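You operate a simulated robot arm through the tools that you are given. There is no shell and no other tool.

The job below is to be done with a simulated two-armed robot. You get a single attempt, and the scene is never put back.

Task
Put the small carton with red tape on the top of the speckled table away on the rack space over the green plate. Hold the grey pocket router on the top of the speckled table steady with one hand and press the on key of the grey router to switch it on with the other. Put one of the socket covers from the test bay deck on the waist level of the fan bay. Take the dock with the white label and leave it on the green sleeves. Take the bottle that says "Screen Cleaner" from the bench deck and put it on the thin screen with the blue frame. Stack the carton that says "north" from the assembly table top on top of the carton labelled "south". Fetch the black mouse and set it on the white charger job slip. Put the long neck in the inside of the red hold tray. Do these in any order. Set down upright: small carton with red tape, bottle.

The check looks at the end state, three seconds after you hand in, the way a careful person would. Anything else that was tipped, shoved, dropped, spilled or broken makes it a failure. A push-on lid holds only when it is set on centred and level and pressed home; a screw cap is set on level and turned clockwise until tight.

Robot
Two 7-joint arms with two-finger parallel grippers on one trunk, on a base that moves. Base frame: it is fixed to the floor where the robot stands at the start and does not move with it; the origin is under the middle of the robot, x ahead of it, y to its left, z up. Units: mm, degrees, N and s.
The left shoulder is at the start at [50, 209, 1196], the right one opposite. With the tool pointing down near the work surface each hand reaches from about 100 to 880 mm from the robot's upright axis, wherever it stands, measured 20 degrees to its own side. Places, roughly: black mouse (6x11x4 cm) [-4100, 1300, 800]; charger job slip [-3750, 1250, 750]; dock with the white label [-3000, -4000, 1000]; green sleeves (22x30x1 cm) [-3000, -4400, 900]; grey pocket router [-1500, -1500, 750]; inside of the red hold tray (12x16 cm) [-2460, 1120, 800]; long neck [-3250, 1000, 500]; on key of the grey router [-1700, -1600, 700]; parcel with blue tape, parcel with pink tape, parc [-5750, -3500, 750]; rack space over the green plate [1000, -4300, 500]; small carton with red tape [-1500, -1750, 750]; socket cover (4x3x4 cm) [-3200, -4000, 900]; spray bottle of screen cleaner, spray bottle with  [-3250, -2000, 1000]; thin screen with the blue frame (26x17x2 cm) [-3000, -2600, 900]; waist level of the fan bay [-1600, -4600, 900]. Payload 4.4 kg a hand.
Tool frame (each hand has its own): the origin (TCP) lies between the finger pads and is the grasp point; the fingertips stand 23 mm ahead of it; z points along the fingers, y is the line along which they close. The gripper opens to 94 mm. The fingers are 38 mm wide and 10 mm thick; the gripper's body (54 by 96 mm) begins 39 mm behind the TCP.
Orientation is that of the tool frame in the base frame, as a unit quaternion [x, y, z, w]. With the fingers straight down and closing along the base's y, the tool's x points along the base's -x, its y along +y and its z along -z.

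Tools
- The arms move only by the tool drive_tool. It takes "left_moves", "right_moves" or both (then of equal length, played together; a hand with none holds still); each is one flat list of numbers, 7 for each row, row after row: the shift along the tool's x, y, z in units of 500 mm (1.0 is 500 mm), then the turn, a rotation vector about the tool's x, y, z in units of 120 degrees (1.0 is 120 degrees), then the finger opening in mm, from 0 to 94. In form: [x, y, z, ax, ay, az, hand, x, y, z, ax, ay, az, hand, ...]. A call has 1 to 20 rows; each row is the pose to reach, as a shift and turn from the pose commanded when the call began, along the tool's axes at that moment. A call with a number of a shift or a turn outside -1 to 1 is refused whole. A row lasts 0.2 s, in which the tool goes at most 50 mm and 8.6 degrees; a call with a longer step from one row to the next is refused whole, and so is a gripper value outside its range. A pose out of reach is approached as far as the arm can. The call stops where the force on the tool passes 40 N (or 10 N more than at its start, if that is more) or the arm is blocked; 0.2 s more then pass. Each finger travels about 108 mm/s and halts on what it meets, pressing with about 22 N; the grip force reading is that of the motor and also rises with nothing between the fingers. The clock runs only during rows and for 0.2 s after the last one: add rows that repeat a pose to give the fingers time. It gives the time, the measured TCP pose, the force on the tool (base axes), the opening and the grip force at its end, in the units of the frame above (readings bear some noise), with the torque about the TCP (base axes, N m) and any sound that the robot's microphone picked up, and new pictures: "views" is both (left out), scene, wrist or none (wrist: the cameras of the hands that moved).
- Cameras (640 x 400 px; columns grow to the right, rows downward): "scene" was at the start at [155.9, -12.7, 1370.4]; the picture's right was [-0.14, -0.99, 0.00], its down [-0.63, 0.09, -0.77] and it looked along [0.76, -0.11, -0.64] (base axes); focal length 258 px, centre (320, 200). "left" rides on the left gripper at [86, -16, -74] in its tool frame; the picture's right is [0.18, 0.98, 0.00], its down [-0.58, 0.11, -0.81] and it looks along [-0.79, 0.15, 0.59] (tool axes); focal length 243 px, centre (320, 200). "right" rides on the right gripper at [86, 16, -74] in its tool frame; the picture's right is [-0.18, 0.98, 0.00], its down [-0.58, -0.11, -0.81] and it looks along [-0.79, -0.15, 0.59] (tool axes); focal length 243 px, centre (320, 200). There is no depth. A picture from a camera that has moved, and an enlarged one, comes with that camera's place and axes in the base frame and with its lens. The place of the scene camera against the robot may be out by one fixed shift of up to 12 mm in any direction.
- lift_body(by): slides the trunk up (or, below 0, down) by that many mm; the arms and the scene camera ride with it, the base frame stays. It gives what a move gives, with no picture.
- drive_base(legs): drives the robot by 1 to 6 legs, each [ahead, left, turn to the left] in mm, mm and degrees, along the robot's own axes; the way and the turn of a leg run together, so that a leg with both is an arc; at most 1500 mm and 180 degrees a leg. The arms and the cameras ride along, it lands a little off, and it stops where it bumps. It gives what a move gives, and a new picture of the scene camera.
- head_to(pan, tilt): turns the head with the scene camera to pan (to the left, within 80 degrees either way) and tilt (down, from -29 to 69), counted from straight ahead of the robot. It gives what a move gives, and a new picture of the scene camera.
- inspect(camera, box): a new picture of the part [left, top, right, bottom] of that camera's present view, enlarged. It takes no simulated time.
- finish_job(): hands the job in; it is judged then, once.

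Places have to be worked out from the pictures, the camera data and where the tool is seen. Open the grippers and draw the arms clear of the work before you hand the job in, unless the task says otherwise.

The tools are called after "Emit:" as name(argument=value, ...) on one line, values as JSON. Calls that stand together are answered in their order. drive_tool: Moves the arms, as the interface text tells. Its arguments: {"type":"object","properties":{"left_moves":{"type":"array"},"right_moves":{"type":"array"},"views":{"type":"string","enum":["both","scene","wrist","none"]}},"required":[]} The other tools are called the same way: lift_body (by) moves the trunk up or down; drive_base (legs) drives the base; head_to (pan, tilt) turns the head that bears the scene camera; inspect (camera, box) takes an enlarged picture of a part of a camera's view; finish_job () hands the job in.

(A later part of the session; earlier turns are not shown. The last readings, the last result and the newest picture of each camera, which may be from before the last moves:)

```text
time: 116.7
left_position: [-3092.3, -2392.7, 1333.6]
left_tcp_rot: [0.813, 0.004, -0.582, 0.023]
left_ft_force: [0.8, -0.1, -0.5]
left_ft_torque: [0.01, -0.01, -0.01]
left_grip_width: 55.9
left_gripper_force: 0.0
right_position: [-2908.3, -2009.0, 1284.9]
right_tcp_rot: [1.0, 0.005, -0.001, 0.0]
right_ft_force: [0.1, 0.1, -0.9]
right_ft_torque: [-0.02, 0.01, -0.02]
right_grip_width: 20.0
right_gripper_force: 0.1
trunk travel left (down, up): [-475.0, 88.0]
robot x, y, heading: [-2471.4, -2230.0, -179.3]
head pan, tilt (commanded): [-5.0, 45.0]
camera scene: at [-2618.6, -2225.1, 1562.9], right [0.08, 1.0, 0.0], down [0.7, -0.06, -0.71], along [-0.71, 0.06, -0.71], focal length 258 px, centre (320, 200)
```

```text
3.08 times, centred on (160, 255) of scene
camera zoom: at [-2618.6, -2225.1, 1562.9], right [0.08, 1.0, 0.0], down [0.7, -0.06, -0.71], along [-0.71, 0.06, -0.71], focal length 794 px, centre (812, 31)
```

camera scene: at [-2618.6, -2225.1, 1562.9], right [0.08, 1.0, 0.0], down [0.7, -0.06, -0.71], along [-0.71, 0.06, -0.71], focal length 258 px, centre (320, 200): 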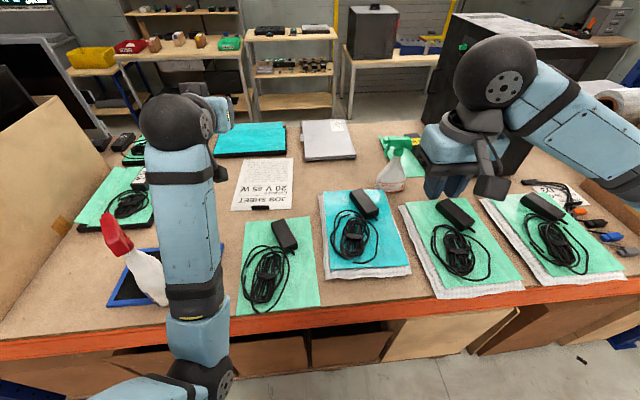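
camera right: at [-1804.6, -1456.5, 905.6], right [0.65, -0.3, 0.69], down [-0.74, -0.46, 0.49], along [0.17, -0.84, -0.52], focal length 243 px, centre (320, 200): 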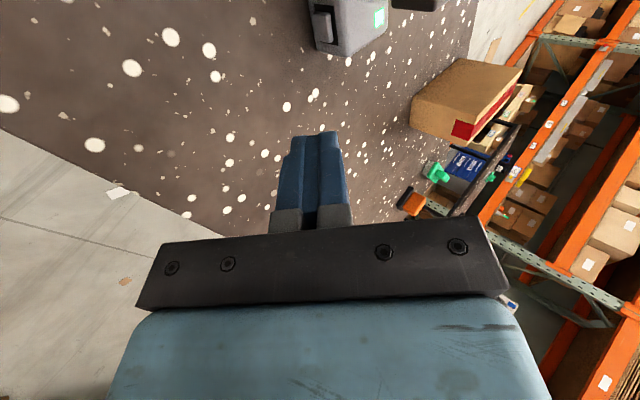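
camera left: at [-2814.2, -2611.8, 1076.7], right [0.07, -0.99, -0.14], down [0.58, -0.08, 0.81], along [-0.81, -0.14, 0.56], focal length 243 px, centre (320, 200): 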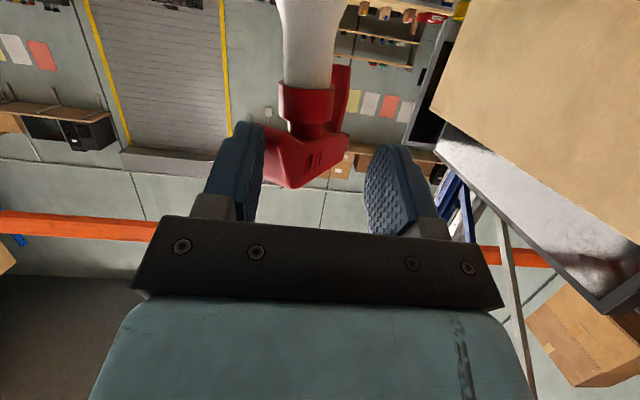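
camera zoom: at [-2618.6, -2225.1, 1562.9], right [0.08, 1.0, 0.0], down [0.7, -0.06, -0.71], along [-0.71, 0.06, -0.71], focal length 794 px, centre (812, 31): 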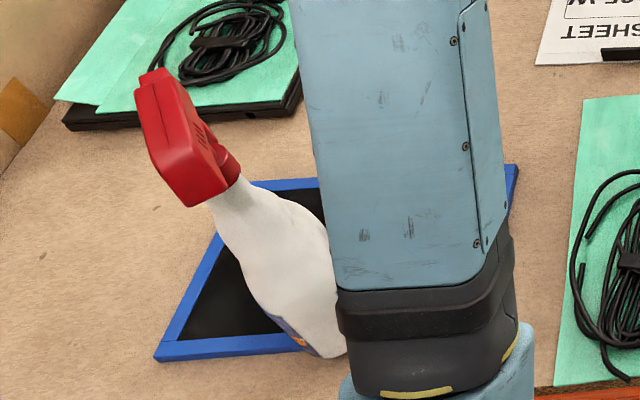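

The charger stack (sleeve, wrap and charger together) has in fact slid about 70 mm away and 19 mm to the right, pushed by the camera bracket. I'll grip the adaptor from above with the right hand and draw the stack back; first I hover over it.

Emit:
drive_tool(right_moves=[-0.0705, 0.006, 0.051, 0, 0, -0.017, 30, -0.141, 0.0125, 0.1025, 0, 0, -0.034, 45, -0.2115, 0.019, 0.154, 0, 0, -0.051, 60, -0.282, 0.025, 0.205, 0, 0, -0.068, 75, -0.3525, 0.031, 0.256, 0, 0, -0.085, 80, -0.423, 0.0375, 0.3075, 0, 0, -0.102, 80, -0.4935, 0.044, 0.359, 0, 0, -0.119, 80, -0.564, 0.05, 0.41, 0, 0, -0.136, 80, -0.564, 0.05, 0.41, 0, 0, -0.136, 80], views="both")

```text
time: 118.7
left_position: [-3091.1, -2391.9, 1333.6]
left_tcp_rot: [0.813, 0.005, -0.582, 0.024]
left_ft_force: [-0.5, 0.6, -1.1]
left_ft_torque: [0.0, 0.03, -0.02]
left_grip_width: 56.2
left_gripper_force: 0.0
right_position: [-3190.3, -2035.7, 1082.4]
right_tcp_rot: [0.989, 0.145, -0.001, -0.001]
right_ft_force: [0.0, -0.4, -0.8]
right_ft_torque: [-0.04, 0.02, -0.01]
right_grip_width: 80.3
right_gripper_force: 0.1
trunk travel left (down, up): [-475.0, 88.0]
robot x, y, heading: [-2475.9, -2229.4, -179.5]
head pan, tilt (commanded): [-5.0, 45.0]
camera scene: at [-2617.3, -2224.6, 1563.0], right [0.08, 1.0, 0.0], down [0.7, -0.06, -0.71], along [-0.71, 0.06, -0.71], focal length 258 px, centre (320, 200)
camera right: at [-3102.6, -2027.0, 1157.2], right [0.11, -0.99, 0.0], down [-0.59, -0.06, 0.81], along [-0.8, -0.09, -0.59], focal length 243 px, centre (320, 200)
```

scene: 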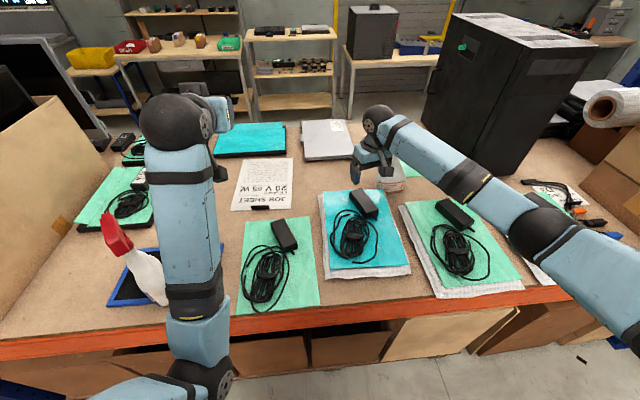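
right: 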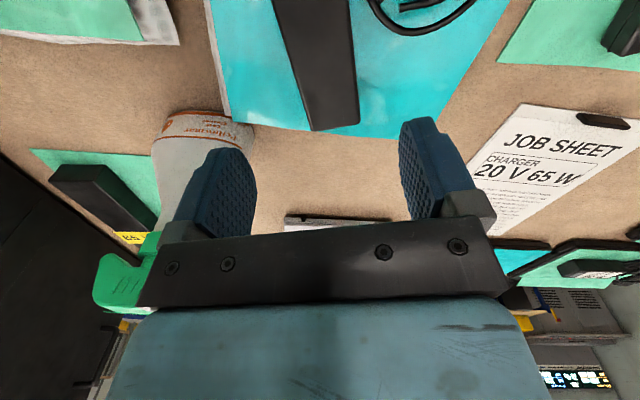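

The right wrist view shows the adaptor well centred under the gripper (top z≈975). I descend to TCP z≈978 and close on it.

Emit:
drive_tool(right_moves=[0, 0, 0.08, 0, 0, 0, 80, 0, 0, 0.16, 0, 0, 0, 80, 0, 0, 0.209, 0, 0, 0, 80, 0, 0, 0.209, 0, 0, 0, 80], views="wrist")

```text
time: 119.7
left_position: [-3091.4, -2392.6, 1333.5]
left_tcp_rot: [0.813, 0.004, -0.581, 0.022]
left_ft_force: [-0.5, -1.2, -0.3]
left_ft_torque: [-0.01, 0.02, -0.02]
left_grip_width: 56.2
left_gripper_force: 0.0
right_position: [-3188.6, -2034.9, 975.0]
right_tcp_rot: [0.989, 0.145, -0.001, -0.001]
right_ft_force: [0.2, 0.7, 1.2]
right_ft_torque: [0.0, 0.04, 0.01]
right_grip_width: 79.8
right_gripper_force: 0.0
trunk travel left (down, up): [-475.0, 88.0]
robot x, y, heading: [-2472.8, -2231.7, -179.7]
head pan, tilt (commanded): [-5.0, 45.0]
camera right: at [-3101.7, -2026.3, 1050.2], right [0.11, -0.99, 0.0], down [-0.59, -0.06, 0.81], along [-0.8, -0.09, -0.59], focal length 243 px, centre (320, 200)
```

right: 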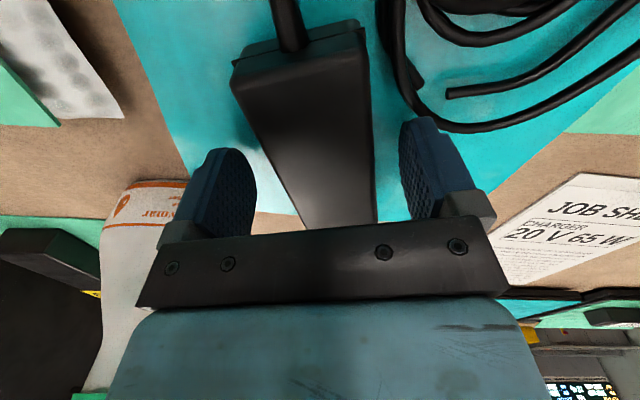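

Emit:
drive_tool(right_moves=[0, 0, 0, 0, 0, 0, 65, 0, 0, 0, 0, 0, 0, 50, 0, 0, 0, 0, 0, 0, 38, 0, 0, 0, 0, 0, 0, 30, 0, 0, 0, 0, 0, 0, 30], views="wrist")

```text
time: 120.9
left_position: [-3091.5, -2393.3, 1333.8]
left_tcp_rot: [0.813, 0.004, -0.582, 0.022]
left_ft_force: [-0.6, -0.3, -0.4]
left_ft_torque: [0.0, -0.03, 0.02]
left_grip_width: 55.9
left_gripper_force: 0.0
right_position: [-3188.3, -2036.2, 976.5]
right_tcp_rot: [0.989, 0.147, 0.0, 0.0]
right_ft_force: [0.4, -4.0, 0.7]
right_ft_torque: [-0.21, -0.16, 0.98]
right_grip_width: 47.6
right_gripper_force: 21.6
trunk travel left (down, up): [-475.0, 88.0]
robot x, y, heading: [-2472.7, -2232.2, -179.5]
head pan, tilt (commanded): [-5.0, 45.0]
camera right: at [-3101.8, -2026.8, 1050.6], right [0.11, -0.99, 0.0], down [-0.59, -0.07, 0.81], along [-0.8, -0.09, -0.59], focal length 243 px, centre (320, 200)
```

right: 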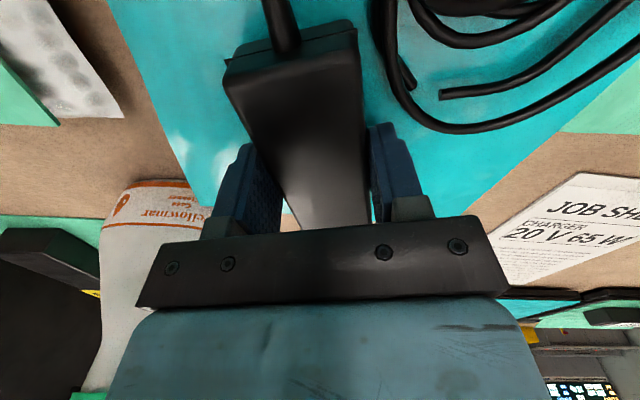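

Gripped (47.6 mm). I drag the stack back by (+70,-19) mm in small steps without lifting.

Emit:
drive_tool(right_moves=[0.012, 0.0077, 0, 0, 0, 0, 30, 0.0245, 0.0154, 0, 0, 0, 0, 30, 0.037, 0.023, 0, 0, 0, 0, 30, 0.049, 0.031, 0, 0, 0, 0, 30, 0.0615, 0.0385, 0, 0, 0, 0, 30], views="scene")

Emit:
inspect(camera="scene", box=[310, 175, 430, 315])

```text
time: 122.1
left_position: [-3093.1, -2392.2, 1333.8]
left_tcp_rot: [0.814, 0.004, -0.58, 0.022]
left_ft_force: [-0.2, 0.2, 0.1]
left_ft_torque: [0.0, -0.02, 0.01]
left_grip_width: 55.7
left_gripper_force: 0.1
right_position: [-3154.5, -2046.1, 976.2]
right_tcp_rot: [0.989, 0.147, 0.0, 0.001]
right_ft_force: [-3.6, 0.5, 0.6]
right_ft_torque: [-0.03, 0.13, -0.08]
right_grip_width: 46.8
right_gripper_force: 22.4
trunk travel left (down, up): [-475.0, 88.0]
robot x, y, heading: [-2479.1, -2226.0, -179.3]
head pan, tilt (commanded): [-5.0, 45.0]
camera scene: at [-2619.1, -2224.9, 1562.8], right [0.08, 1.0, 0.0], down [0.71, -0.06, -0.71], along [-0.7, 0.06, -0.71], focal length 258 px, centre (320, 200)
```

scene: 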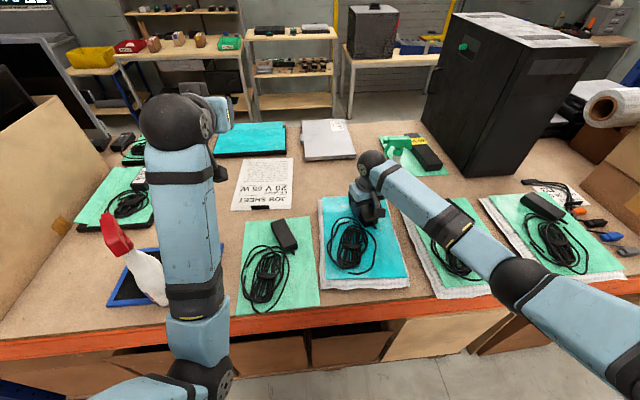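

```text
2.86 times, centred on (370, 245) of scene
camera zoom: at [-2619.1, -2224.9, 1562.8], right [0.08, 1.0, 0.0], down [0.71, -0.06, -0.71], along [-0.7, 0.06, -0.71], focal length 737 px, centre (177, 71)
```

zoom: 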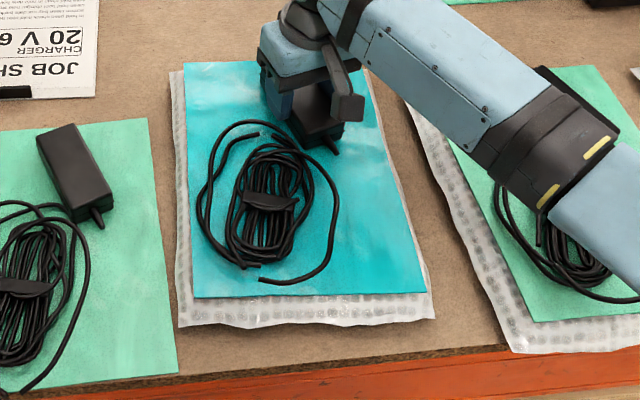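

The whole stack follows. I did half the way (my scale was halved), so I drag the remaining (+36,-9) mm.

Emit:
drive_tool(right_moves=[0.013, 0.0077, 0, 0, 0, 0, 30, 0.026, 0.0154, 0, 0, 0, 0, 30, 0.039, 0.023, 0, 0, 0, 0, 30, 0.052, 0.031, 0, 0, 0, 0, 30, 0.064, 0.0384, 0, 0, 0, 0, 30], views="scene")

Emit:
inspect(camera="scene", box=[230, 175, 530, 325])

```text
time: 123.3
left_position: [-3091.6, -2392.4, 1332.8]
left_tcp_rot: [0.814, 0.005, -0.581, 0.023]
left_ft_force: [0.6, 0.0, -0.1]
left_ft_torque: [-0.02, 0.01, -0.01]
left_grip_width: 56.0
left_gripper_force: 0.0
right_position: [-3118.8, -2054.7, 977.8]
right_tcp_rot: [0.989, 0.146, 0.0, 0.0]
right_ft_force: [-3.4, 2.0, 0.7]
right_ft_torque: [-0.27, 0.33, 0.06]
right_grip_width: 46.8
right_gripper_force: 21.9
trunk travel left (down, up): [-475.0, 88.0]
robot x, y, heading: [-2470.8, -2230.6, -179.7]
head pan, tilt (commanded): [-5.0, 45.0]
camera scene: at [-2619.4, -2224.5, 1562.7], right [0.08, 1.0, 0.0], down [0.71, -0.06, -0.71], along [-0.7, 0.06, -0.71], focal length 258 px, centre (320, 200)
```

scene: 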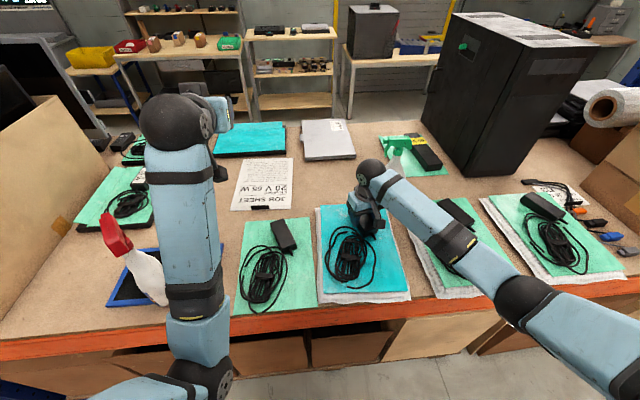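

```text
2.13 times, centred on (380, 250) of scene
camera zoom: at [-2619.4, -2224.5, 1562.7], right [0.08, 1.0, 0.0], down [0.71, -0.06, -0.71], along [-0.7, 0.06, -0.71], focal length 550 px, centre (192, 93)
```

zoom: 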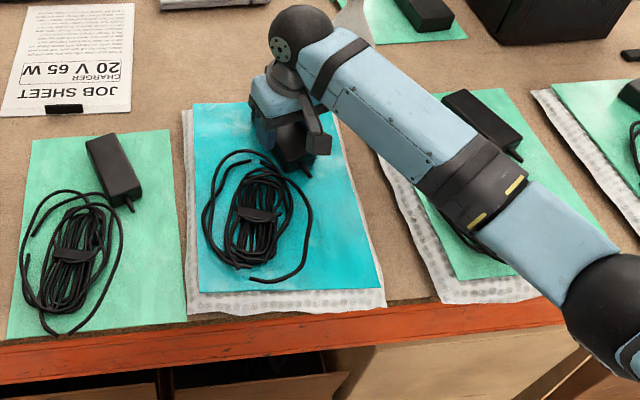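

Emit:
inspect(camera="scene", box=[285, 200, 345, 320])

```text
3.33 times, centred on (315, 260) of scene
camera zoom: at [-2619.4, -2224.5, 1562.7], right [0.08, 1.0, 0.0], down [0.71, -0.06, -0.71], along [-0.7, 0.06, -0.71], focal length 860 px, centre (337, 0)
```

zoom: 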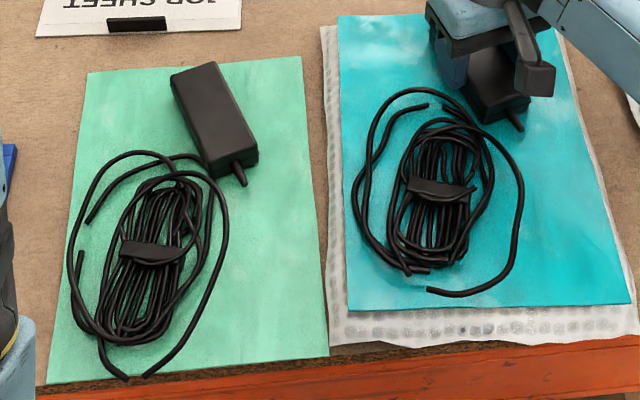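

The stack is back in line with its neighbours, with no overlap. I open and lift the right hand off.

Emit:
drive_tool(right_moves=[0, 0, 0, 0, 0, 0, 60, 0, 0, 0, 0, 0, 0, 76, 0, 0, 0, 0, 0, 0, 76, 0, 0, -0.06, 0, 0, 0, 76, 0, 0, -0.15, 0, 0, 0, 76, 0, 0, -0.24, 0, 0, 0, 76], views="both")

Emit:
inspect(camera="scene", box=[230, 175, 530, 325])

```text
time: 124.7
left_position: [-3091.9, -2393.1, 1333.1]
left_tcp_rot: [0.813, 0.004, -0.582, 0.022]
left_ft_force: [0.2, -0.1, -1.1]
left_ft_torque: [-0.01, -0.03, 0.0]
left_grip_width: 56.1
left_gripper_force: 0.0
right_position: [-3120.3, -2056.4, 1095.8]
right_tcp_rot: [0.989, 0.146, 0.0, -0.001]
right_ft_force: [-0.1, 0.3, -0.8]
right_ft_torque: [-0.02, 0.03, 0.03]
right_grip_width: 76.0
right_gripper_force: 0.1
trunk travel left (down, up): [-475.0, 88.0]
robot x, y, heading: [-2471.2, -2230.6, -179.6]
head pan, tilt (commanded): [-5.0, 45.0]
camera scene: at [-2618.0, -2225.5, 1562.9], right [0.08, 1.0, 0.0], down [0.7, -0.06, -0.71], along [-0.7, 0.06, -0.71], focal length 258 px, centre (320, 200)
camera right: at [-3032.9, -2046.8, 1171.2], right [0.11, -0.99, 0.0], down [-0.59, -0.07, 0.81], along [-0.8, -0.09, -0.59], focal length 243 px, centre (320, 200)
```

scene: 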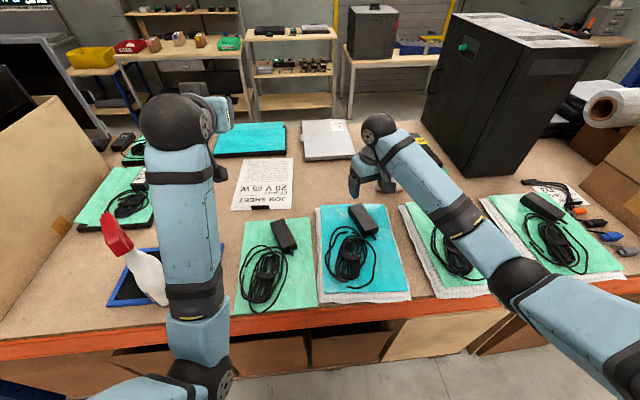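
right: 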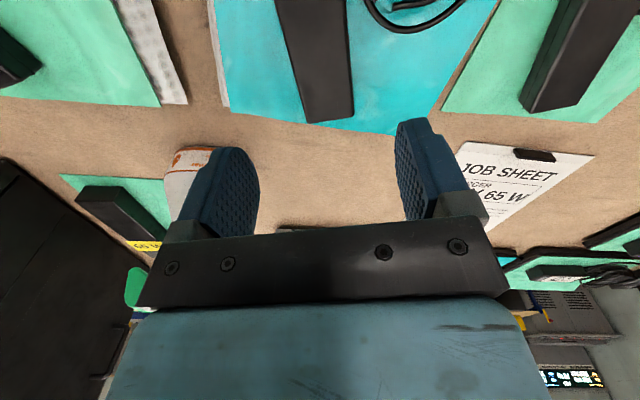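

```text
2.13 times, centred on (380, 250) of scene
camera zoom: at [-2618.0, -2225.5, 1562.9], right [0.08, 1.0, 0.0], down [0.7, -0.06, -0.71], along [-0.7, 0.06, -0.71], focal length 550 px, centre (192, 93)
```

zoom: 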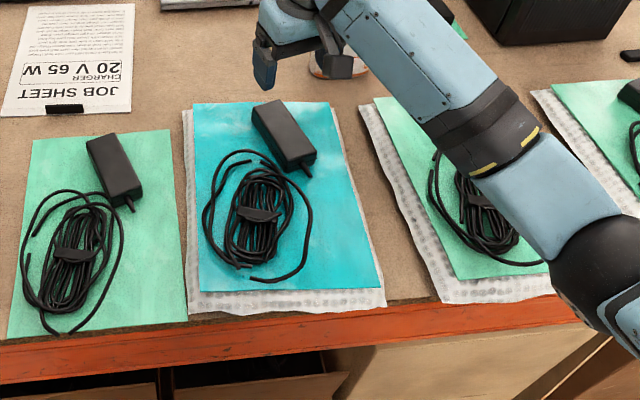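

The charger stack is restored. Now I bring the right hand back to tuck and try to unfold the left hand to its tucked pose, high above everything.

Emit:
drive_tool(left_moves=[0.0248, 0.0104, -0.0319, 0.00225, 0.0593, 0.0004, 50, 0.0496, 0.0208, -0.0638, 0.0045, 0.1186, 0.0008, 40, 0.0744, 0.0312, -0.0957, 0.00675, 0.1779, 0.0012, 30, 0.0992, 0.0416, -0.1276, 0.009, 0.2372, 0.0016, 20, 0.124, 0.052, -0.1595, 0.01125, 0.2965, 0.002, 20, 0.1488, 0.0624, -0.1914, 0.0135, 0.3558, 0.0024, 20, 0.1736, 0.0728, -0.2233, 0.01575, 0.4151, 0.0028, 20, 0.1984, 0.0832, -0.2552, 0.018, 0.4744, 0.0032, 20, 0.2232, 0.0936, -0.2871, 0.02025, 0.5337, 0.0036, 20, 0.248, 0.104, -0.319, 0.0225, 0.593, 0.004, 20], right_moves=[0.06, 0.005, -0.055, 0, 0, 0.019, 60, 0.12, 0.01, -0.11, 0, 0, 0.039, 45, 0.19, 0.014, -0.164, 0, 0, 0.058, 30, 0.255, 0.02, -0.218, 0, 0, 0.078, 20, 0.32, 0.024, -0.273, 0, 0, 0.097, 20, 0.384, 0.029, -0.328, 0, 0, 0.117, 20, 0.447, 0.034, -0.382, 0, 0, 0.136, 20, 0.447, 0.034, -0.382, 0, 0, 0.136, 20, 0.447, 0.034, -0.382, 0, 0, 0.136, 20, 0.447, 0.034, -0.382, 0, 0, 0.136, 20], views="scene")

```text
time: 126.0
left_position: [-3022.7, -2475.7, 1276.7]
left_tcp_rot: [0.943, 0.023, -0.321, 0.088]
left_ft_force: [0.1, 0.4, 0.2]
left_ft_torque: [0.0, -0.01, 0.0]
left_grip_width: 20.0
left_gripper_force: 0.1
left hand out of reach, approached as far as the arm can: row 5, 6
right_position: [-2961.5, -2021.4, 1232.8]
right_tcp_rot: [0.999, 0.046, -0.001, -0.001]
right_ft_force: [-0.8, -0.4, 0.3]
right_ft_torque: [0.06, -0.01, 0.0]
right_grip_width: 20.1
right_gripper_force: 0.0
trunk travel left (down, up): [-475.0, 88.0]
robot x, y, heading: [-2478.3, -2229.7, -179.4]
head pan, tilt (commanded): [-5.0, 45.0]
stopped in row 6 (left hand): the arm was blocked; the commanded pose is now the measured one
camera scene: at [-2618.2, -2226.0, 1562.9], right [0.08, 1.0, 0.0], down [0.7, -0.06, -0.71], along [-0.7, 0.06, -0.71], focal length 258 px, centre (320, 200)
```

scene: 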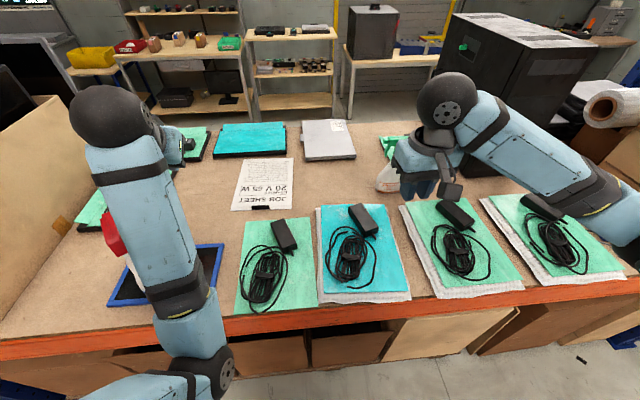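

The left arm is in an awkward elbow-down posture and blocks. I'll drive to the open floor south of the speckled table, where I can unfold it safely.

Emit:
drive_base(legs=[[-240, 0, -0.6], [0, 600, 0], [-420, 50, 0]])

```text
time: 135.4
left_position: [-2349.2, -3122.8, 1275.9]
left_tcp_rot: [0.943, 0.014, -0.321, 0.086]
left_ft_force: [1.2, -0.5, 0.2]
left_ft_torque: [0.0, 0.02, -0.02]
left_grip_width: 19.9
left_gripper_force: 0.0
right_position: [-2279.8, -2667.4, 1232.2]
right_tcp_rot: [0.999, 0.037, 0.0, -0.001]
right_ft_force: [-0.4, -0.7, -0.4]
right_ft_torque: [-0.03, -0.02, -0.01]
right_grip_width: 20.1
right_gripper_force: 0.0
trunk travel left (down, up): [-475.0, 88.0]
robot x, y, heading: [-1794.3, -2886.8, 179.7]
head pan, tilt (commanded): [-5.0, 45.0]
camera scene: at [-1940.1, -2879.0, 1562.9], right [0.1, 1.0, 0.0], down [0.7, -0.07, -0.71], along [-0.7, 0.07, -0.71], focal length 258 px, centre (320, 200)
```

scene: 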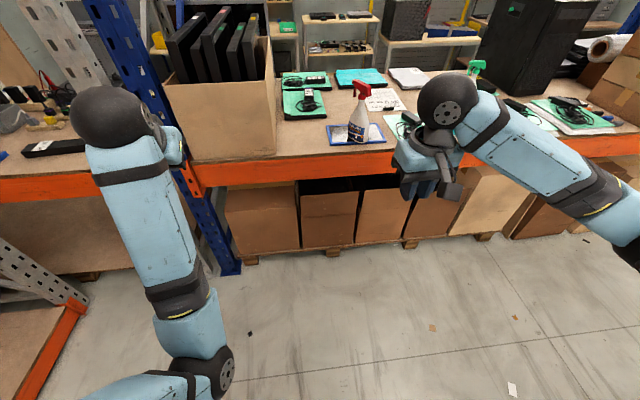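

The bottle stands well on the screen. Here in the open I lower the left hand first (toward a hanging arm), keeping its orientation.

Emit:
drive_tool(left_moves=[0.07, -0.01, 0.044, 0, 0, 0, 20, 0.14, -0.02, 0.088, 0, 0, 0, 20, 0.21, -0.029, 0.132, 0, 0, 0, 20, 0.282, -0.039, 0.176, 0, 0, 0, 20, 0.353, -0.049, 0.22, 0, 0, 0, 20, 0.424, -0.058, 0.265, 0, 0, 0, 20, 0.494, -0.068, 0.309, 0, 0, 0, 20], views="scene")

```text
time: 136.2
left_position: [-2347.2, -3133.8, 1276.2]
left_tcp_rot: [0.905, 0.026, -0.413, 0.1]
left_ft_force: [1.1, 0.4, 1.3]
left_ft_torque: [0.01, 0.0, 0.02]
left_grip_width: 19.8
left_gripper_force: 0.1
right_position: [-2280.2, -2669.1, 1231.4]
right_tcp_rot: [0.999, 0.037, 0.0, 0.0]
right_ft_force: [0.0, 0.5, 0.9]
right_ft_torque: [0.02, 0.0, 0.01]
right_grip_width: 19.8
right_gripper_force: 0.1
trunk travel left (down, up): [-475.0, 88.0]
robot x, y, heading: [-1796.0, -2892.7, 179.7]
head pan, tilt (commanded): [-5.0, 45.0]
stopped in row 3 (left hand): the arm was blocked; the commanded pose is now the measured one
camera scene: at [-1939.9, -2879.1, 1562.9], right [0.1, 1.0, 0.0], down [0.7, -0.07, -0.71], along [-0.7, 0.07, -0.71], focal length 258 px, centre (320, 200)
```

scene: 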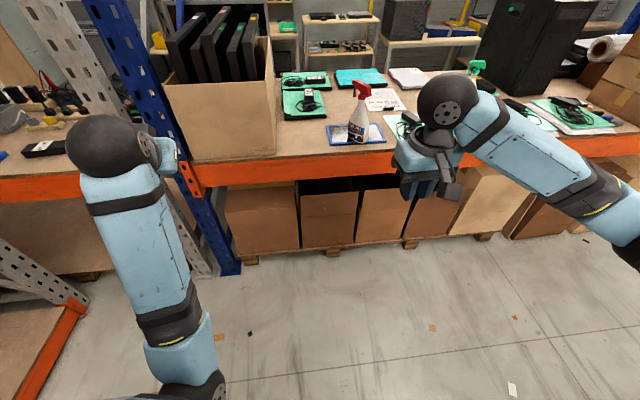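

Pulling in is what blocks; so I instead extend the hand forward and down with the hand pointing forward, to straighten the wrist.

Emit:
drive_tool(left_moves=[-0.002, -0.016, 0.077, 0.0124, -0.0486, -0.0073, 20, -0.004, -0.032, 0.155, 0.0249, -0.097, -0.0146, 20, -0.006, -0.048, 0.232, 0.0373, -0.1457, -0.0219, 20, -0.009, -0.064, 0.309, 0.0497, -0.194, -0.0291, 20, -0.011, -0.08, 0.386, 0.0621, -0.243, -0.0364, 20, -0.013, -0.096, 0.464, 0.0746, -0.291, -0.0437, 20, -0.015, -0.112, 0.541, 0.087, -0.34, -0.051, 20], views="scene")

```text
time: 137.8
left_position: [-2563.4, -3132.4, 1094.9]
left_tcp_rot: [0.707, 0.0, -0.707, -0.002]
left_ft_force: [1.0, 0.1, -0.7]
left_ft_torque: [-0.05, 0.03, 0.01]
left_grip_width: 20.0
left_gripper_force: 0.0
right_position: [-2281.0, -2668.4, 1229.8]
right_tcp_rot: [0.999, 0.036, 0.001, -0.001]
right_ft_force: [-0.2, 0.6, -0.9]
right_ft_torque: [-0.02, -0.01, 0.01]
right_grip_width: 20.0
right_gripper_force: 0.0
trunk travel left (down, up): [-475.0, 88.0]
robot x, y, heading: [-1794.2, -2888.8, 179.3]
head pan, tilt (commanded): [-5.0, 45.0]
camera scene: at [-1941.4, -2879.5, 1562.8], right [0.1, 1.0, 0.0], down [0.7, -0.07, -0.71], along [-0.7, 0.07, -0.71], focal length 258 px, centre (320, 200)
```

scene: 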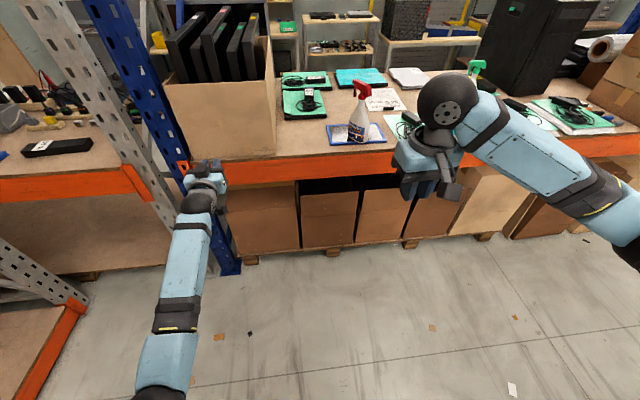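

That worked. Now I lower further while pitching toward straight down.

Emit:
drive_tool(left_moves=[0.084, 0, -0.034, 0, 0.0536, 0, 20, 0.169, 0, -0.069, 0, 0.107, 0, 20, 0.253, 0, -0.103, 0, 0.161, 0, 20, 0.337, 0, -0.137, 0, 0.214, 0, 20, 0.421, 0, -0.171, 0, 0.268, 0, 20, 0.506, 0, -0.206, 0, 0.321, 0, 20, 0.59, 0, -0.24, 0, 0.375, 0, 20], views="scene")

```text
time: 139.4
left_position: [-2437.8, -3129.7, 806.6]
left_tcp_rot: [0.924, 0.0, -0.382, -0.002]
left_ft_force: [-0.8, 0.1, 0.8]
left_ft_torque: [0.0, 0.01, 0.01]
left_grip_width: 19.9
left_gripper_force: 0.1
right_position: [-2279.6, -2667.9, 1232.1]
right_tcp_rot: [0.999, 0.036, 0.0, 0.0]
right_ft_force: [-0.1, 0.4, -0.1]
right_ft_torque: [0.01, 0.0, -0.04]
right_grip_width: 19.9
right_gripper_force: 0.0
trunk travel left (down, up): [-475.0, 88.0]
robot x, y, heading: [-1799.6, -2889.3, 179.3]
head pan, tilt (commanded): [-5.0, 45.0]
camera scene: at [-1940.0, -2879.4, 1562.9], right [0.1, 1.0, 0.0], down [0.7, -0.07, -0.71], along [-0.7, 0.07, -0.71], focal length 258 px, centre (320, 200)
```

scene: 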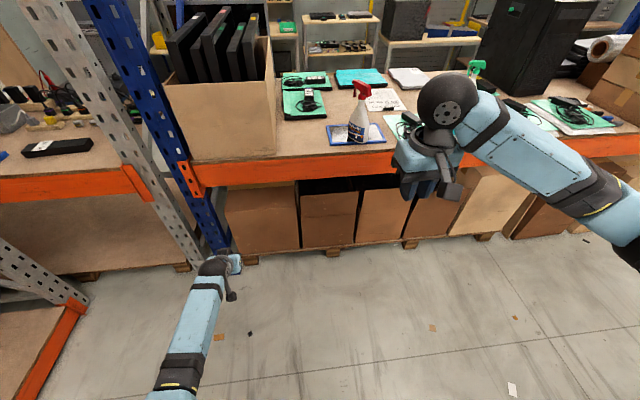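

Emit:
drive_tool(left_moves=[0.0035, 0.0067, -0.0238, 0, 0.0625, 0, 20, 0.007, 0.0133, -0.0477, 0, 0.125, 0, 20, 0.0105, 0.02, -0.0715, 0, 0.1875, 0, 20, 0.014, 0.0267, -0.0953, 0, 0.25, 0, 20, 0.0175, 0.0333, -0.119, 0, 0.3125, 0, 20, 0.021, 0.04, -0.143, 0, 0.375, 0, 20], views="scene")

```text
time: 140.8
left_position: [-2379.7, -3151.0, 846.3]
left_tcp_rot: [1.0, -0.001, 0.001, -0.002]
left_ft_force: [-0.4, 0.8, -0.8]
left_ft_torque: [0.02, -0.01, -0.02]
left_grip_width: 20.1
left_gripper_force: 0.2
right_position: [-2279.3, -2668.2, 1230.5]
right_tcp_rot: [0.999, 0.037, 0.0, 0.0]
right_ft_force: [1.0, -0.1, 0.1]
right_ft_torque: [-0.01, 0.0, -0.01]
right_grip_width: 19.9
right_gripper_force: 0.1
trunk travel left (down, up): [-475.0, 88.0]
robot x, y, heading: [-1795.6, -2887.8, 179.5]
head pan, tilt (commanded): [-5.0, 45.0]
camera scene: at [-1940.1, -2879.1, 1562.9], right [0.1, 1.0, 0.0], down [0.7, -0.07, -0.71], along [-0.7, 0.07, -0.71], focal length 258 px, centre (320, 200)
```

scene: 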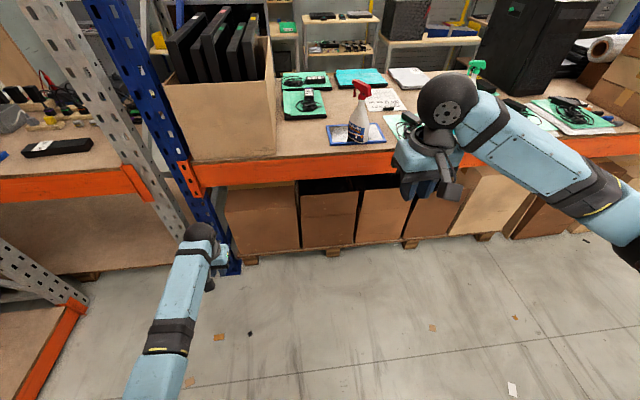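

Emit:
drive_tool(left_moves=[0.032, 0.04, -0.08, 0, 0, 0, 20, 0.064, 0.08, -0.16, 0, 0, 0, 20, 0.096, 0.12, -0.24, 0, 0, 0, 20, 0.128, 0.16, -0.32, 0, 0, 0, 20, 0.16, 0.2, -0.4, 0, 0, 0, 20], views="scene")

```text
time: 142.0
left_position: [-2300.6, -3251.8, 1046.9]
left_tcp_rot: [1.0, -0.002, 0.0, -0.001]
left_ft_force: [-0.5, 0.5, -0.9]
left_ft_torque: [0.01, 0.03, -0.01]
left_grip_width: 19.8
left_gripper_force: 0.0
right_position: [-2279.9, -2669.0, 1232.2]
right_tcp_rot: [0.999, 0.036, 0.0, -0.001]
right_ft_force: [-0.2, 0.5, -0.3]
right_ft_torque: [-0.01, 0.0, -0.02]
right_grip_width: 20.1
right_gripper_force: 0.0
trunk travel left (down, up): [-475.0, 88.0]
robot x, y, heading: [-1794.9, -2887.6, 179.4]
head pan, tilt (commanded): [-5.0, 45.0]
camera scene: at [-1939.2, -2879.2, 1562.9], right [0.1, 1.0, 0.0], down [0.7, -0.07, -0.71], along [-0.7, 0.07, -0.71], focal length 258 px, centre (320, 200)
```

scene: 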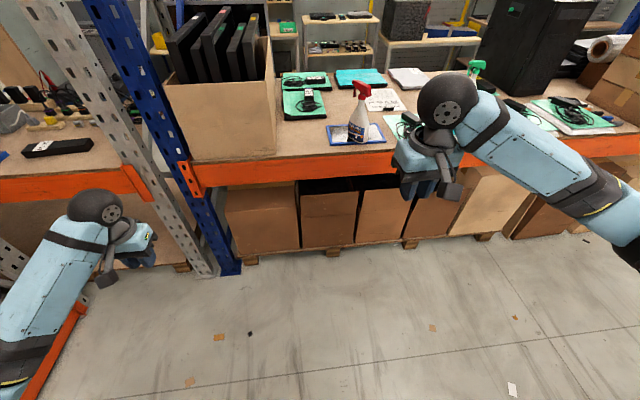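

The elbow has swung outward again. Now to the tucked pose.

Emit:
drive_tool(left_moves=[0.025, -0.05, -0.073, 0, 0, 0, 20, 0.051, -0.1, -0.147, 0, 0, 0, 20, 0.076, -0.149, -0.22, 0, 0, 0, 20, 0.101, -0.199, -0.293, 0, 0, 0, 20, 0.127, -0.248, -0.367, 0, 0, 0, 20, 0.152, -0.298, -0.44, 0, 0, 0, 20], right_moves=[0.02, 0.0, -0.02, 0, 0, 0.007, 20, 0.04, 0.0, -0.04, 0, 0, 0.014, 20, 0.06, 0.0, -0.06, 0, 0, 0.02, 20, 0.08, 0.0, -0.08, 0, 0, 0.026, 20, 0.1, 0.0, -0.1, 0, 0, 0.03, 20, 0.11, 0.0, -0.11, 0, 0, 0.035, 20], views="scene")

```text
time: 143.4
left_position: [-2225.8, -3100.3, 1267.3]
left_tcp_rot: [1.0, 0.0, 0.0, -0.001]
left_ft_force: [-0.7, 0.0, -0.3]
left_ft_torque: [-0.02, 0.02, -0.03]
left_grip_width: 19.7
left_gripper_force: 0.1
right_position: [-2223.6, -2662.6, 1285.4]
right_tcp_rot: [1.0, -0.001, 0.0, -0.001]
right_ft_force: [-0.1, 1.2, 0.6]
right_ft_torque: [-0.01, -0.02, 0.02]
right_grip_width: 20.1
right_gripper_force: 0.1
trunk travel left (down, up): [-475.0, 88.0]
robot x, y, heading: [-1796.1, -2889.4, 179.4]
head pan, tilt (commanded): [-5.0, 45.0]
camera scene: at [-1939.5, -2877.3, 1562.8], right [0.1, 1.0, 0.0], down [0.7, -0.07, -0.71], along [-0.7, 0.07, -0.71], focal length 258 px, centre (320, 200)
```

scene: 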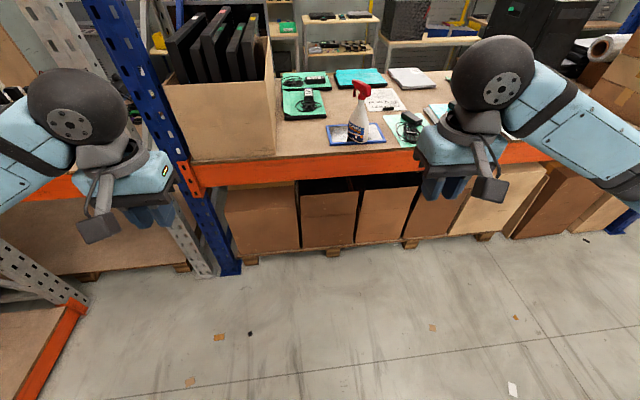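

Both arms are back in the good posture. Quick zoom on the bottle to confirm it stands upright on the screen.

Emit:
inspect(camera="scene", box=[310, 70, 410, 155])

Emit:
head_to(pan=40, tilt=25)

```text
4.71 times, centred on (360, 112) of scene
camera zoom: at [-1939.5, -2877.3, 1562.8], right [0.1, 1.0, 0.0], down [0.7, -0.07, -0.71], along [-0.7, 0.07, -0.71], focal length 1214 px, centre (132, 612)
```

zoom: 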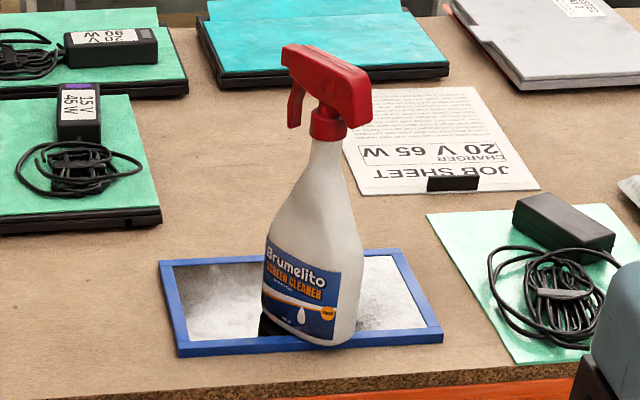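

```text
time: 144.5
left_position: [-2226.7, -3101.8, 1265.0]
left_tcp_rot: [1.0, -0.001, -0.001, -0.001]
left_ft_force: [-0.5, 0.4, -0.2]
left_ft_torque: [0.01, 0.02, 0.0]
left_grip_width: 19.8
left_gripper_force: 0.0
right_position: [-2224.3, -2662.2, 1285.6]
right_tcp_rot: [1.0, 0.001, 0.0, -0.001]
right_ft_force: [1.7, 0.7, 0.2]
right_ft_torque: [-0.02, 0.02, -0.03]
right_grip_width: 19.8
right_gripper_force: 0.0
trunk travel left (down, up): [-475.0, 88.0]
robot x, y, heading: [-1796.3, -2888.1, 179.6]
head pan, tilt (commanded): [40.0, 25.0]
camera scene: at [-1930.1, -2945.3, 1593.5], right [-0.64, 0.77, 0.0], down [0.33, 0.27, -0.91], along [-0.7, -0.58, -0.42], focal length 258 px, centre (320, 200)
```

scene: 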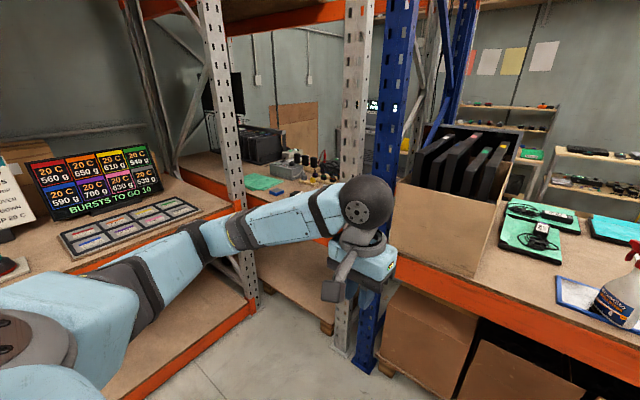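

The bottle is fine. Next I turn toward the south-east to look at the rack space over the green plate and the second table.

Emit:
drive_base(legs=[[0, 0, 130]])

Emit:
head_to(pan=10, tilt=25)

```text
time: 150.4
left_position: [-1349.2, -3063.1, 1266.2]
left_tcp_rot: [0.407, 0.913, -0.001, -0.001]
left_ft_force: [0.4, 0.1, -0.2]
left_ft_torque: [0.0, 0.0, -0.01]
left_grip_width: 19.8
left_gripper_force: 0.0
right_position: [-1674.9, -3355.1, 1286.8]
right_tcp_rot: [0.407, 0.914, 0.0, 0.0]
right_ft_force: [0.0, -0.6, -0.2]
right_ft_torque: [-0.02, -0.03, -0.06]
right_grip_width: 20.0
right_gripper_force: 0.0
trunk travel left (down, up): [-475.0, 88.0]
robot x, y, heading: [-1799.1, -2885.3, -48.5]
head pan, tilt (commanded): [40.0, 25.0]
camera scene: at [-1655.8, -2951.6, 1593.5], right [-0.15, -0.99, 0.0], down [-0.42, 0.06, -0.91], along [0.9, -0.13, -0.42], focal length 258 px, centre (320, 200)
```

scene: 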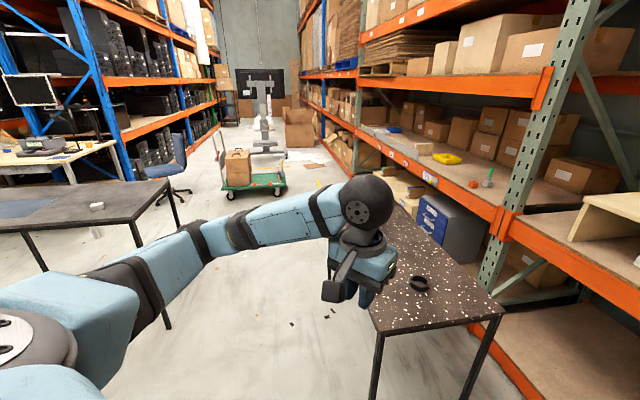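

```text
time: 151.3
left_position: [-1348.3, -3061.3, 1266.6]
left_tcp_rot: [0.407, 0.914, -0.002, -0.001]
left_ft_force: [-1.3, -0.2, 0.8]
left_ft_torque: [0.0, 0.0, 0.02]
left_grip_width: 19.8
left_gripper_force: 0.1
right_position: [-1675.9, -3354.6, 1284.8]
right_tcp_rot: [0.407, 0.914, 0.0, 0.0]
right_ft_force: [-0.3, 0.5, 0.1]
right_ft_torque: [0.0, 0.02, 0.01]
right_grip_width: 19.8
right_gripper_force: 0.2
trunk travel left (down, up): [-475.0, 88.0]
robot x, y, heading: [-1795.8, -2884.6, -48.5]
head pan, tilt (commanded): [10.0, 25.0]
camera scene: at [-1674.7, -2995.2, 1593.5], right [-0.62, -0.78, 0.0], down [-0.33, 0.26, -0.91], along [0.71, -0.56, -0.42], focal length 258 px, centre (320, 200)
```

scene: 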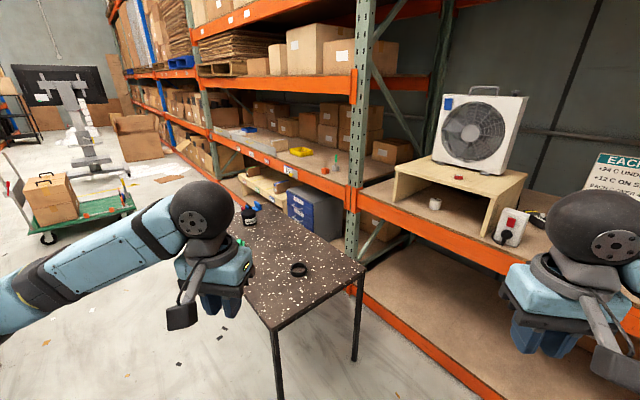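

Emit:
inspect(camera="scene", box=[200, 110, 360, 230])

Emit:
inspect(camera="scene", box=[380, 70, 640, 260])

```text
3.33 times, centred on (280, 170) of scene
camera zoom: at [-1674.7, -2995.2, 1593.5], right [-0.62, -0.78, 0.0], down [-0.33, 0.26, -0.91], along [0.71, -0.56, -0.42], focal length 860 px, centre (453, 300)
```

zoom: 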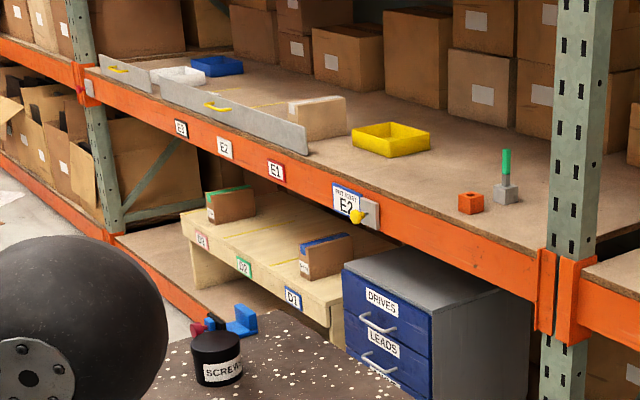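

```text
2.11 times, centred on (510, 165) of scene
camera zoom: at [-1674.7, -2995.2, 1593.5], right [-0.62, -0.78, 0.0], down [-0.33, 0.26, -0.91], along [0.71, -0.56, -0.42], focal length 543 px, centre (-80, 274)
```

zoom: 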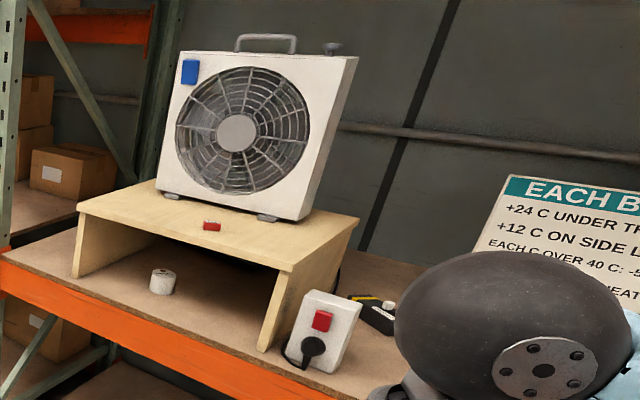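

The D2 space (green plate) is near (940,-4141), shelf top z≈475, under a beam at z≈800, so I'll carry the carton with a hand pitched about 45°. I turn and drive to the east side of the speckled table, south of the bag.

Emit:
drive_base(legs=[[0, 0, -142], [-1052, -235, 0], [136, -720, 0]])

Emit:
lift_body(by=-100)

Emit:
head_to(pan=-10, tilt=40)

```text
time: 169.0
left_position: [-1184.2, -2235.7, 1266.6]
left_tcp_rot: [0.995, -0.095, 0.0, -0.002]
left_ft_force: [0.0, 0.5, 0.4]
left_ft_torque: [-0.01, 0.02, -0.03]
left_grip_width: 20.1
left_gripper_force: 0.0
right_position: [-1096.8, -1806.5, 1286.4]
right_tcp_rot: [0.995, -0.096, 0.001, -0.001]
right_ft_force: [0.1, -0.3, 1.2]
right_ft_torque: [0.01, 0.02, -0.02]
right_grip_width: 20.0
right_gripper_force: 0.1
trunk travel left (down, up): [-475.0, 88.0]
robot x, y, heading: [-719.1, -2106.0, 168.6]
head pan, tilt (commanded): [10.0, 25.0]
camera scene: at [-873.7, -2091.8, 1593.5], right [0.03, 1.0, 0.0], down [0.42, -0.01, -0.91], along [-0.91, 0.02, -0.42], focal length 258 px, centre (320, 200)
```

scene: 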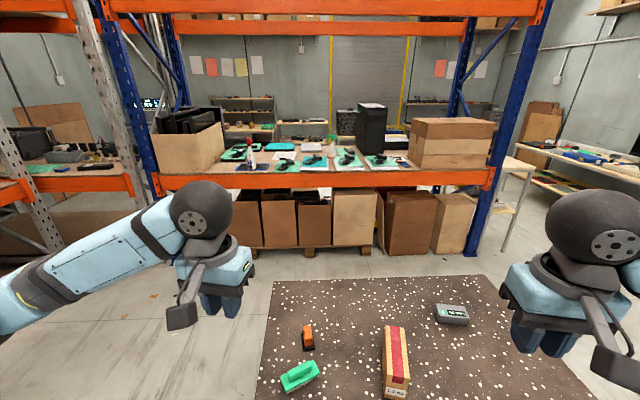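

```text
time: 170.3
left_position: [-1182.3, -2236.1, 1166.1]
left_tcp_rot: [0.995, -0.096, 0.0, -0.003]
left_ft_force: [0.2, -0.1, 0.3]
left_ft_torque: [0.0, -0.04, 0.03]
left_grip_width: 20.0
left_gripper_force: 0.2
right_position: [-1097.7, -1805.8, 1185.1]
right_tcp_rot: [0.995, -0.096, 0.0, -0.002]
right_ft_force: [-0.9, -0.2, 0.1]
right_ft_torque: [-0.02, -0.01, -0.03]
right_grip_width: 20.1
right_gripper_force: 0.0
trunk travel left (down, up): [-375.0, 188.0]
robot x, y, heading: [-717.6, -2106.2, 168.1]
head pan, tilt (commanded): [10.0, 25.0]
```

```text
time: 171.2
left_position: [-1183.8, -2236.4, 1166.0]
left_tcp_rot: [0.995, -0.095, 0.0, -0.002]
left_ft_force: [-0.3, 0.5, 0.0]
left_ft_torque: [0.02, 0.02, -0.01]
left_grip_width: 19.7
left_gripper_force: 0.0
right_position: [-1097.3, -1805.5, 1184.1]
right_tcp_rot: [0.995, -0.096, 0.0, 0.0]
right_ft_force: [-0.4, -0.7, -0.6]
right_ft_torque: [-0.01, -0.01, 0.03]
right_grip_width: 19.9
right_gripper_force: 0.0
trunk travel left (down, up): [-375.0, 188.0]
robot x, y, heading: [-717.5, -2106.3, 168.3]
head pan, tilt (commanded): [-10.0, 40.0]
camera scene: at [-860.8, -2063.0, 1470.2], right [0.37, 0.93, 0.0], down [0.6, -0.23, -0.77], along [-0.71, 0.28, -0.64], focal length 258 px, centre (320, 200)
```

scene: 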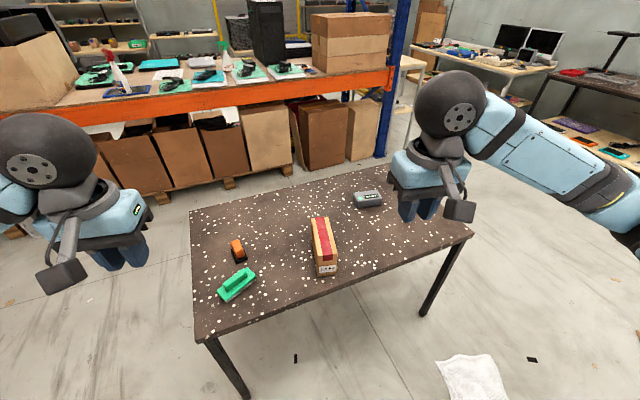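

Emit:
inspect(camera="scene", box=[215, 175, 395, 305])

```text
3.08 times, centred on (305, 240) of scene
camera zoom: at [-860.8, -2063.0, 1470.2], right [0.37, 0.93, 0.0], down [0.6, -0.23, -0.77], along [-0.71, 0.28, -0.64], focal length 794 px, centre (366, 77)
```

zoom: 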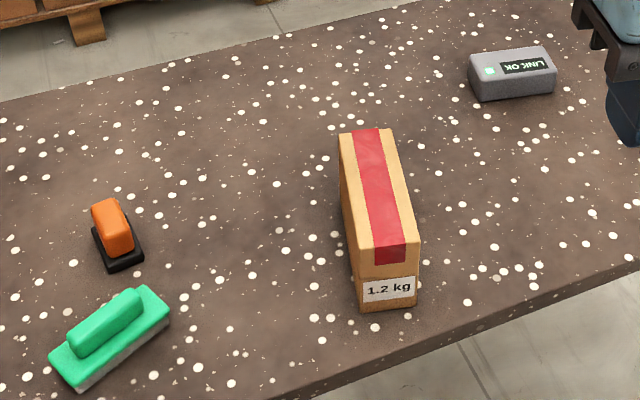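

The router shows "LINK OK". The carton weighs 1.2 kg; its near end centre is ≈(-1319,-1844), axis heading ≈167.5°, top z≈822. I bring the right hand to a 45°-pitched pre-grasp in front of its near end.

Emit:
drive_tool(right_moves=[-0.041, 0.02, 0.0728, 0, -0.0469, 0, 40, -0.082, 0.04, 0.1455, 0, -0.0938, 0, 60, -0.123, 0.06, 0.218, 0, -0.1406, 0, 80, -0.164, 0.08, 0.291, 0, -0.1875, 0, 80, -0.205, 0.1, 0.364, 0, -0.234, 0, 80, -0.246, 0.12, 0.4365, 0, -0.281, 0, 80, -0.287, 0.14, 0.509, 0, -0.328, 0, 80, -0.328, 0.161, 0.582, 0, -0.375, 0, 80, -0.328, 0.161, 0.582, 0, -0.375, 0, 80], views="both")

```text
time: 173.2
left_position: [-1183.7, -2235.6, 1165.7]
left_tcp_rot: [0.995, -0.097, 0.0, 0.0]
left_ft_force: [-0.7, 0.4, 0.3]
left_ft_torque: [0.0, 0.0, 0.02]
left_grip_width: 20.0
left_gripper_force: 0.0
right_position: [-1272.1, -1854.7, 894.5]
right_tcp_rot: [0.92, -0.088, -0.381, -0.037]
right_ft_force: [0.3, 0.3, 1.0]
right_ft_torque: [0.01, 0.01, 0.0]
right_grip_width: 80.0
right_gripper_force: 0.0
trunk travel left (down, up): [-375.0, 188.0]
robot x, y, heading: [-721.0, -2104.2, 168.4]
head pan, tilt (commanded): [-10.0, 40.0]
camera scene: at [-860.5, -2062.6, 1470.2], right [0.37, 0.93, 0.0], down [0.6, -0.24, -0.77], along [-0.71, 0.28, -0.64], focal length 258 px, centre (320, 200)
camera right: at [-1165.3, -1893.5, 885.7], right [-0.32, -0.94, 0.13], down [0.18, 0.07, 0.98], along [-0.93, 0.33, 0.14], focal length 243 px, centre (320, 200)
```

scene: 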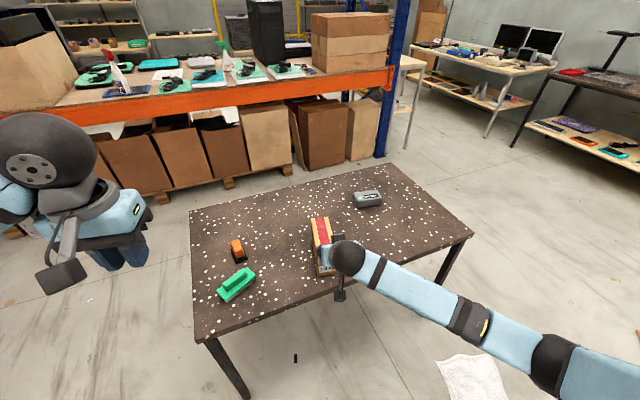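
right: 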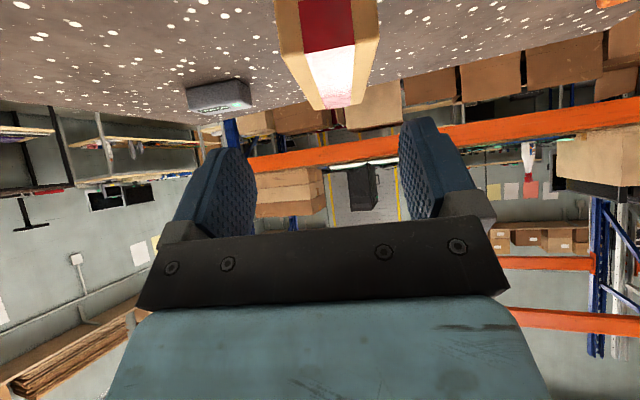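

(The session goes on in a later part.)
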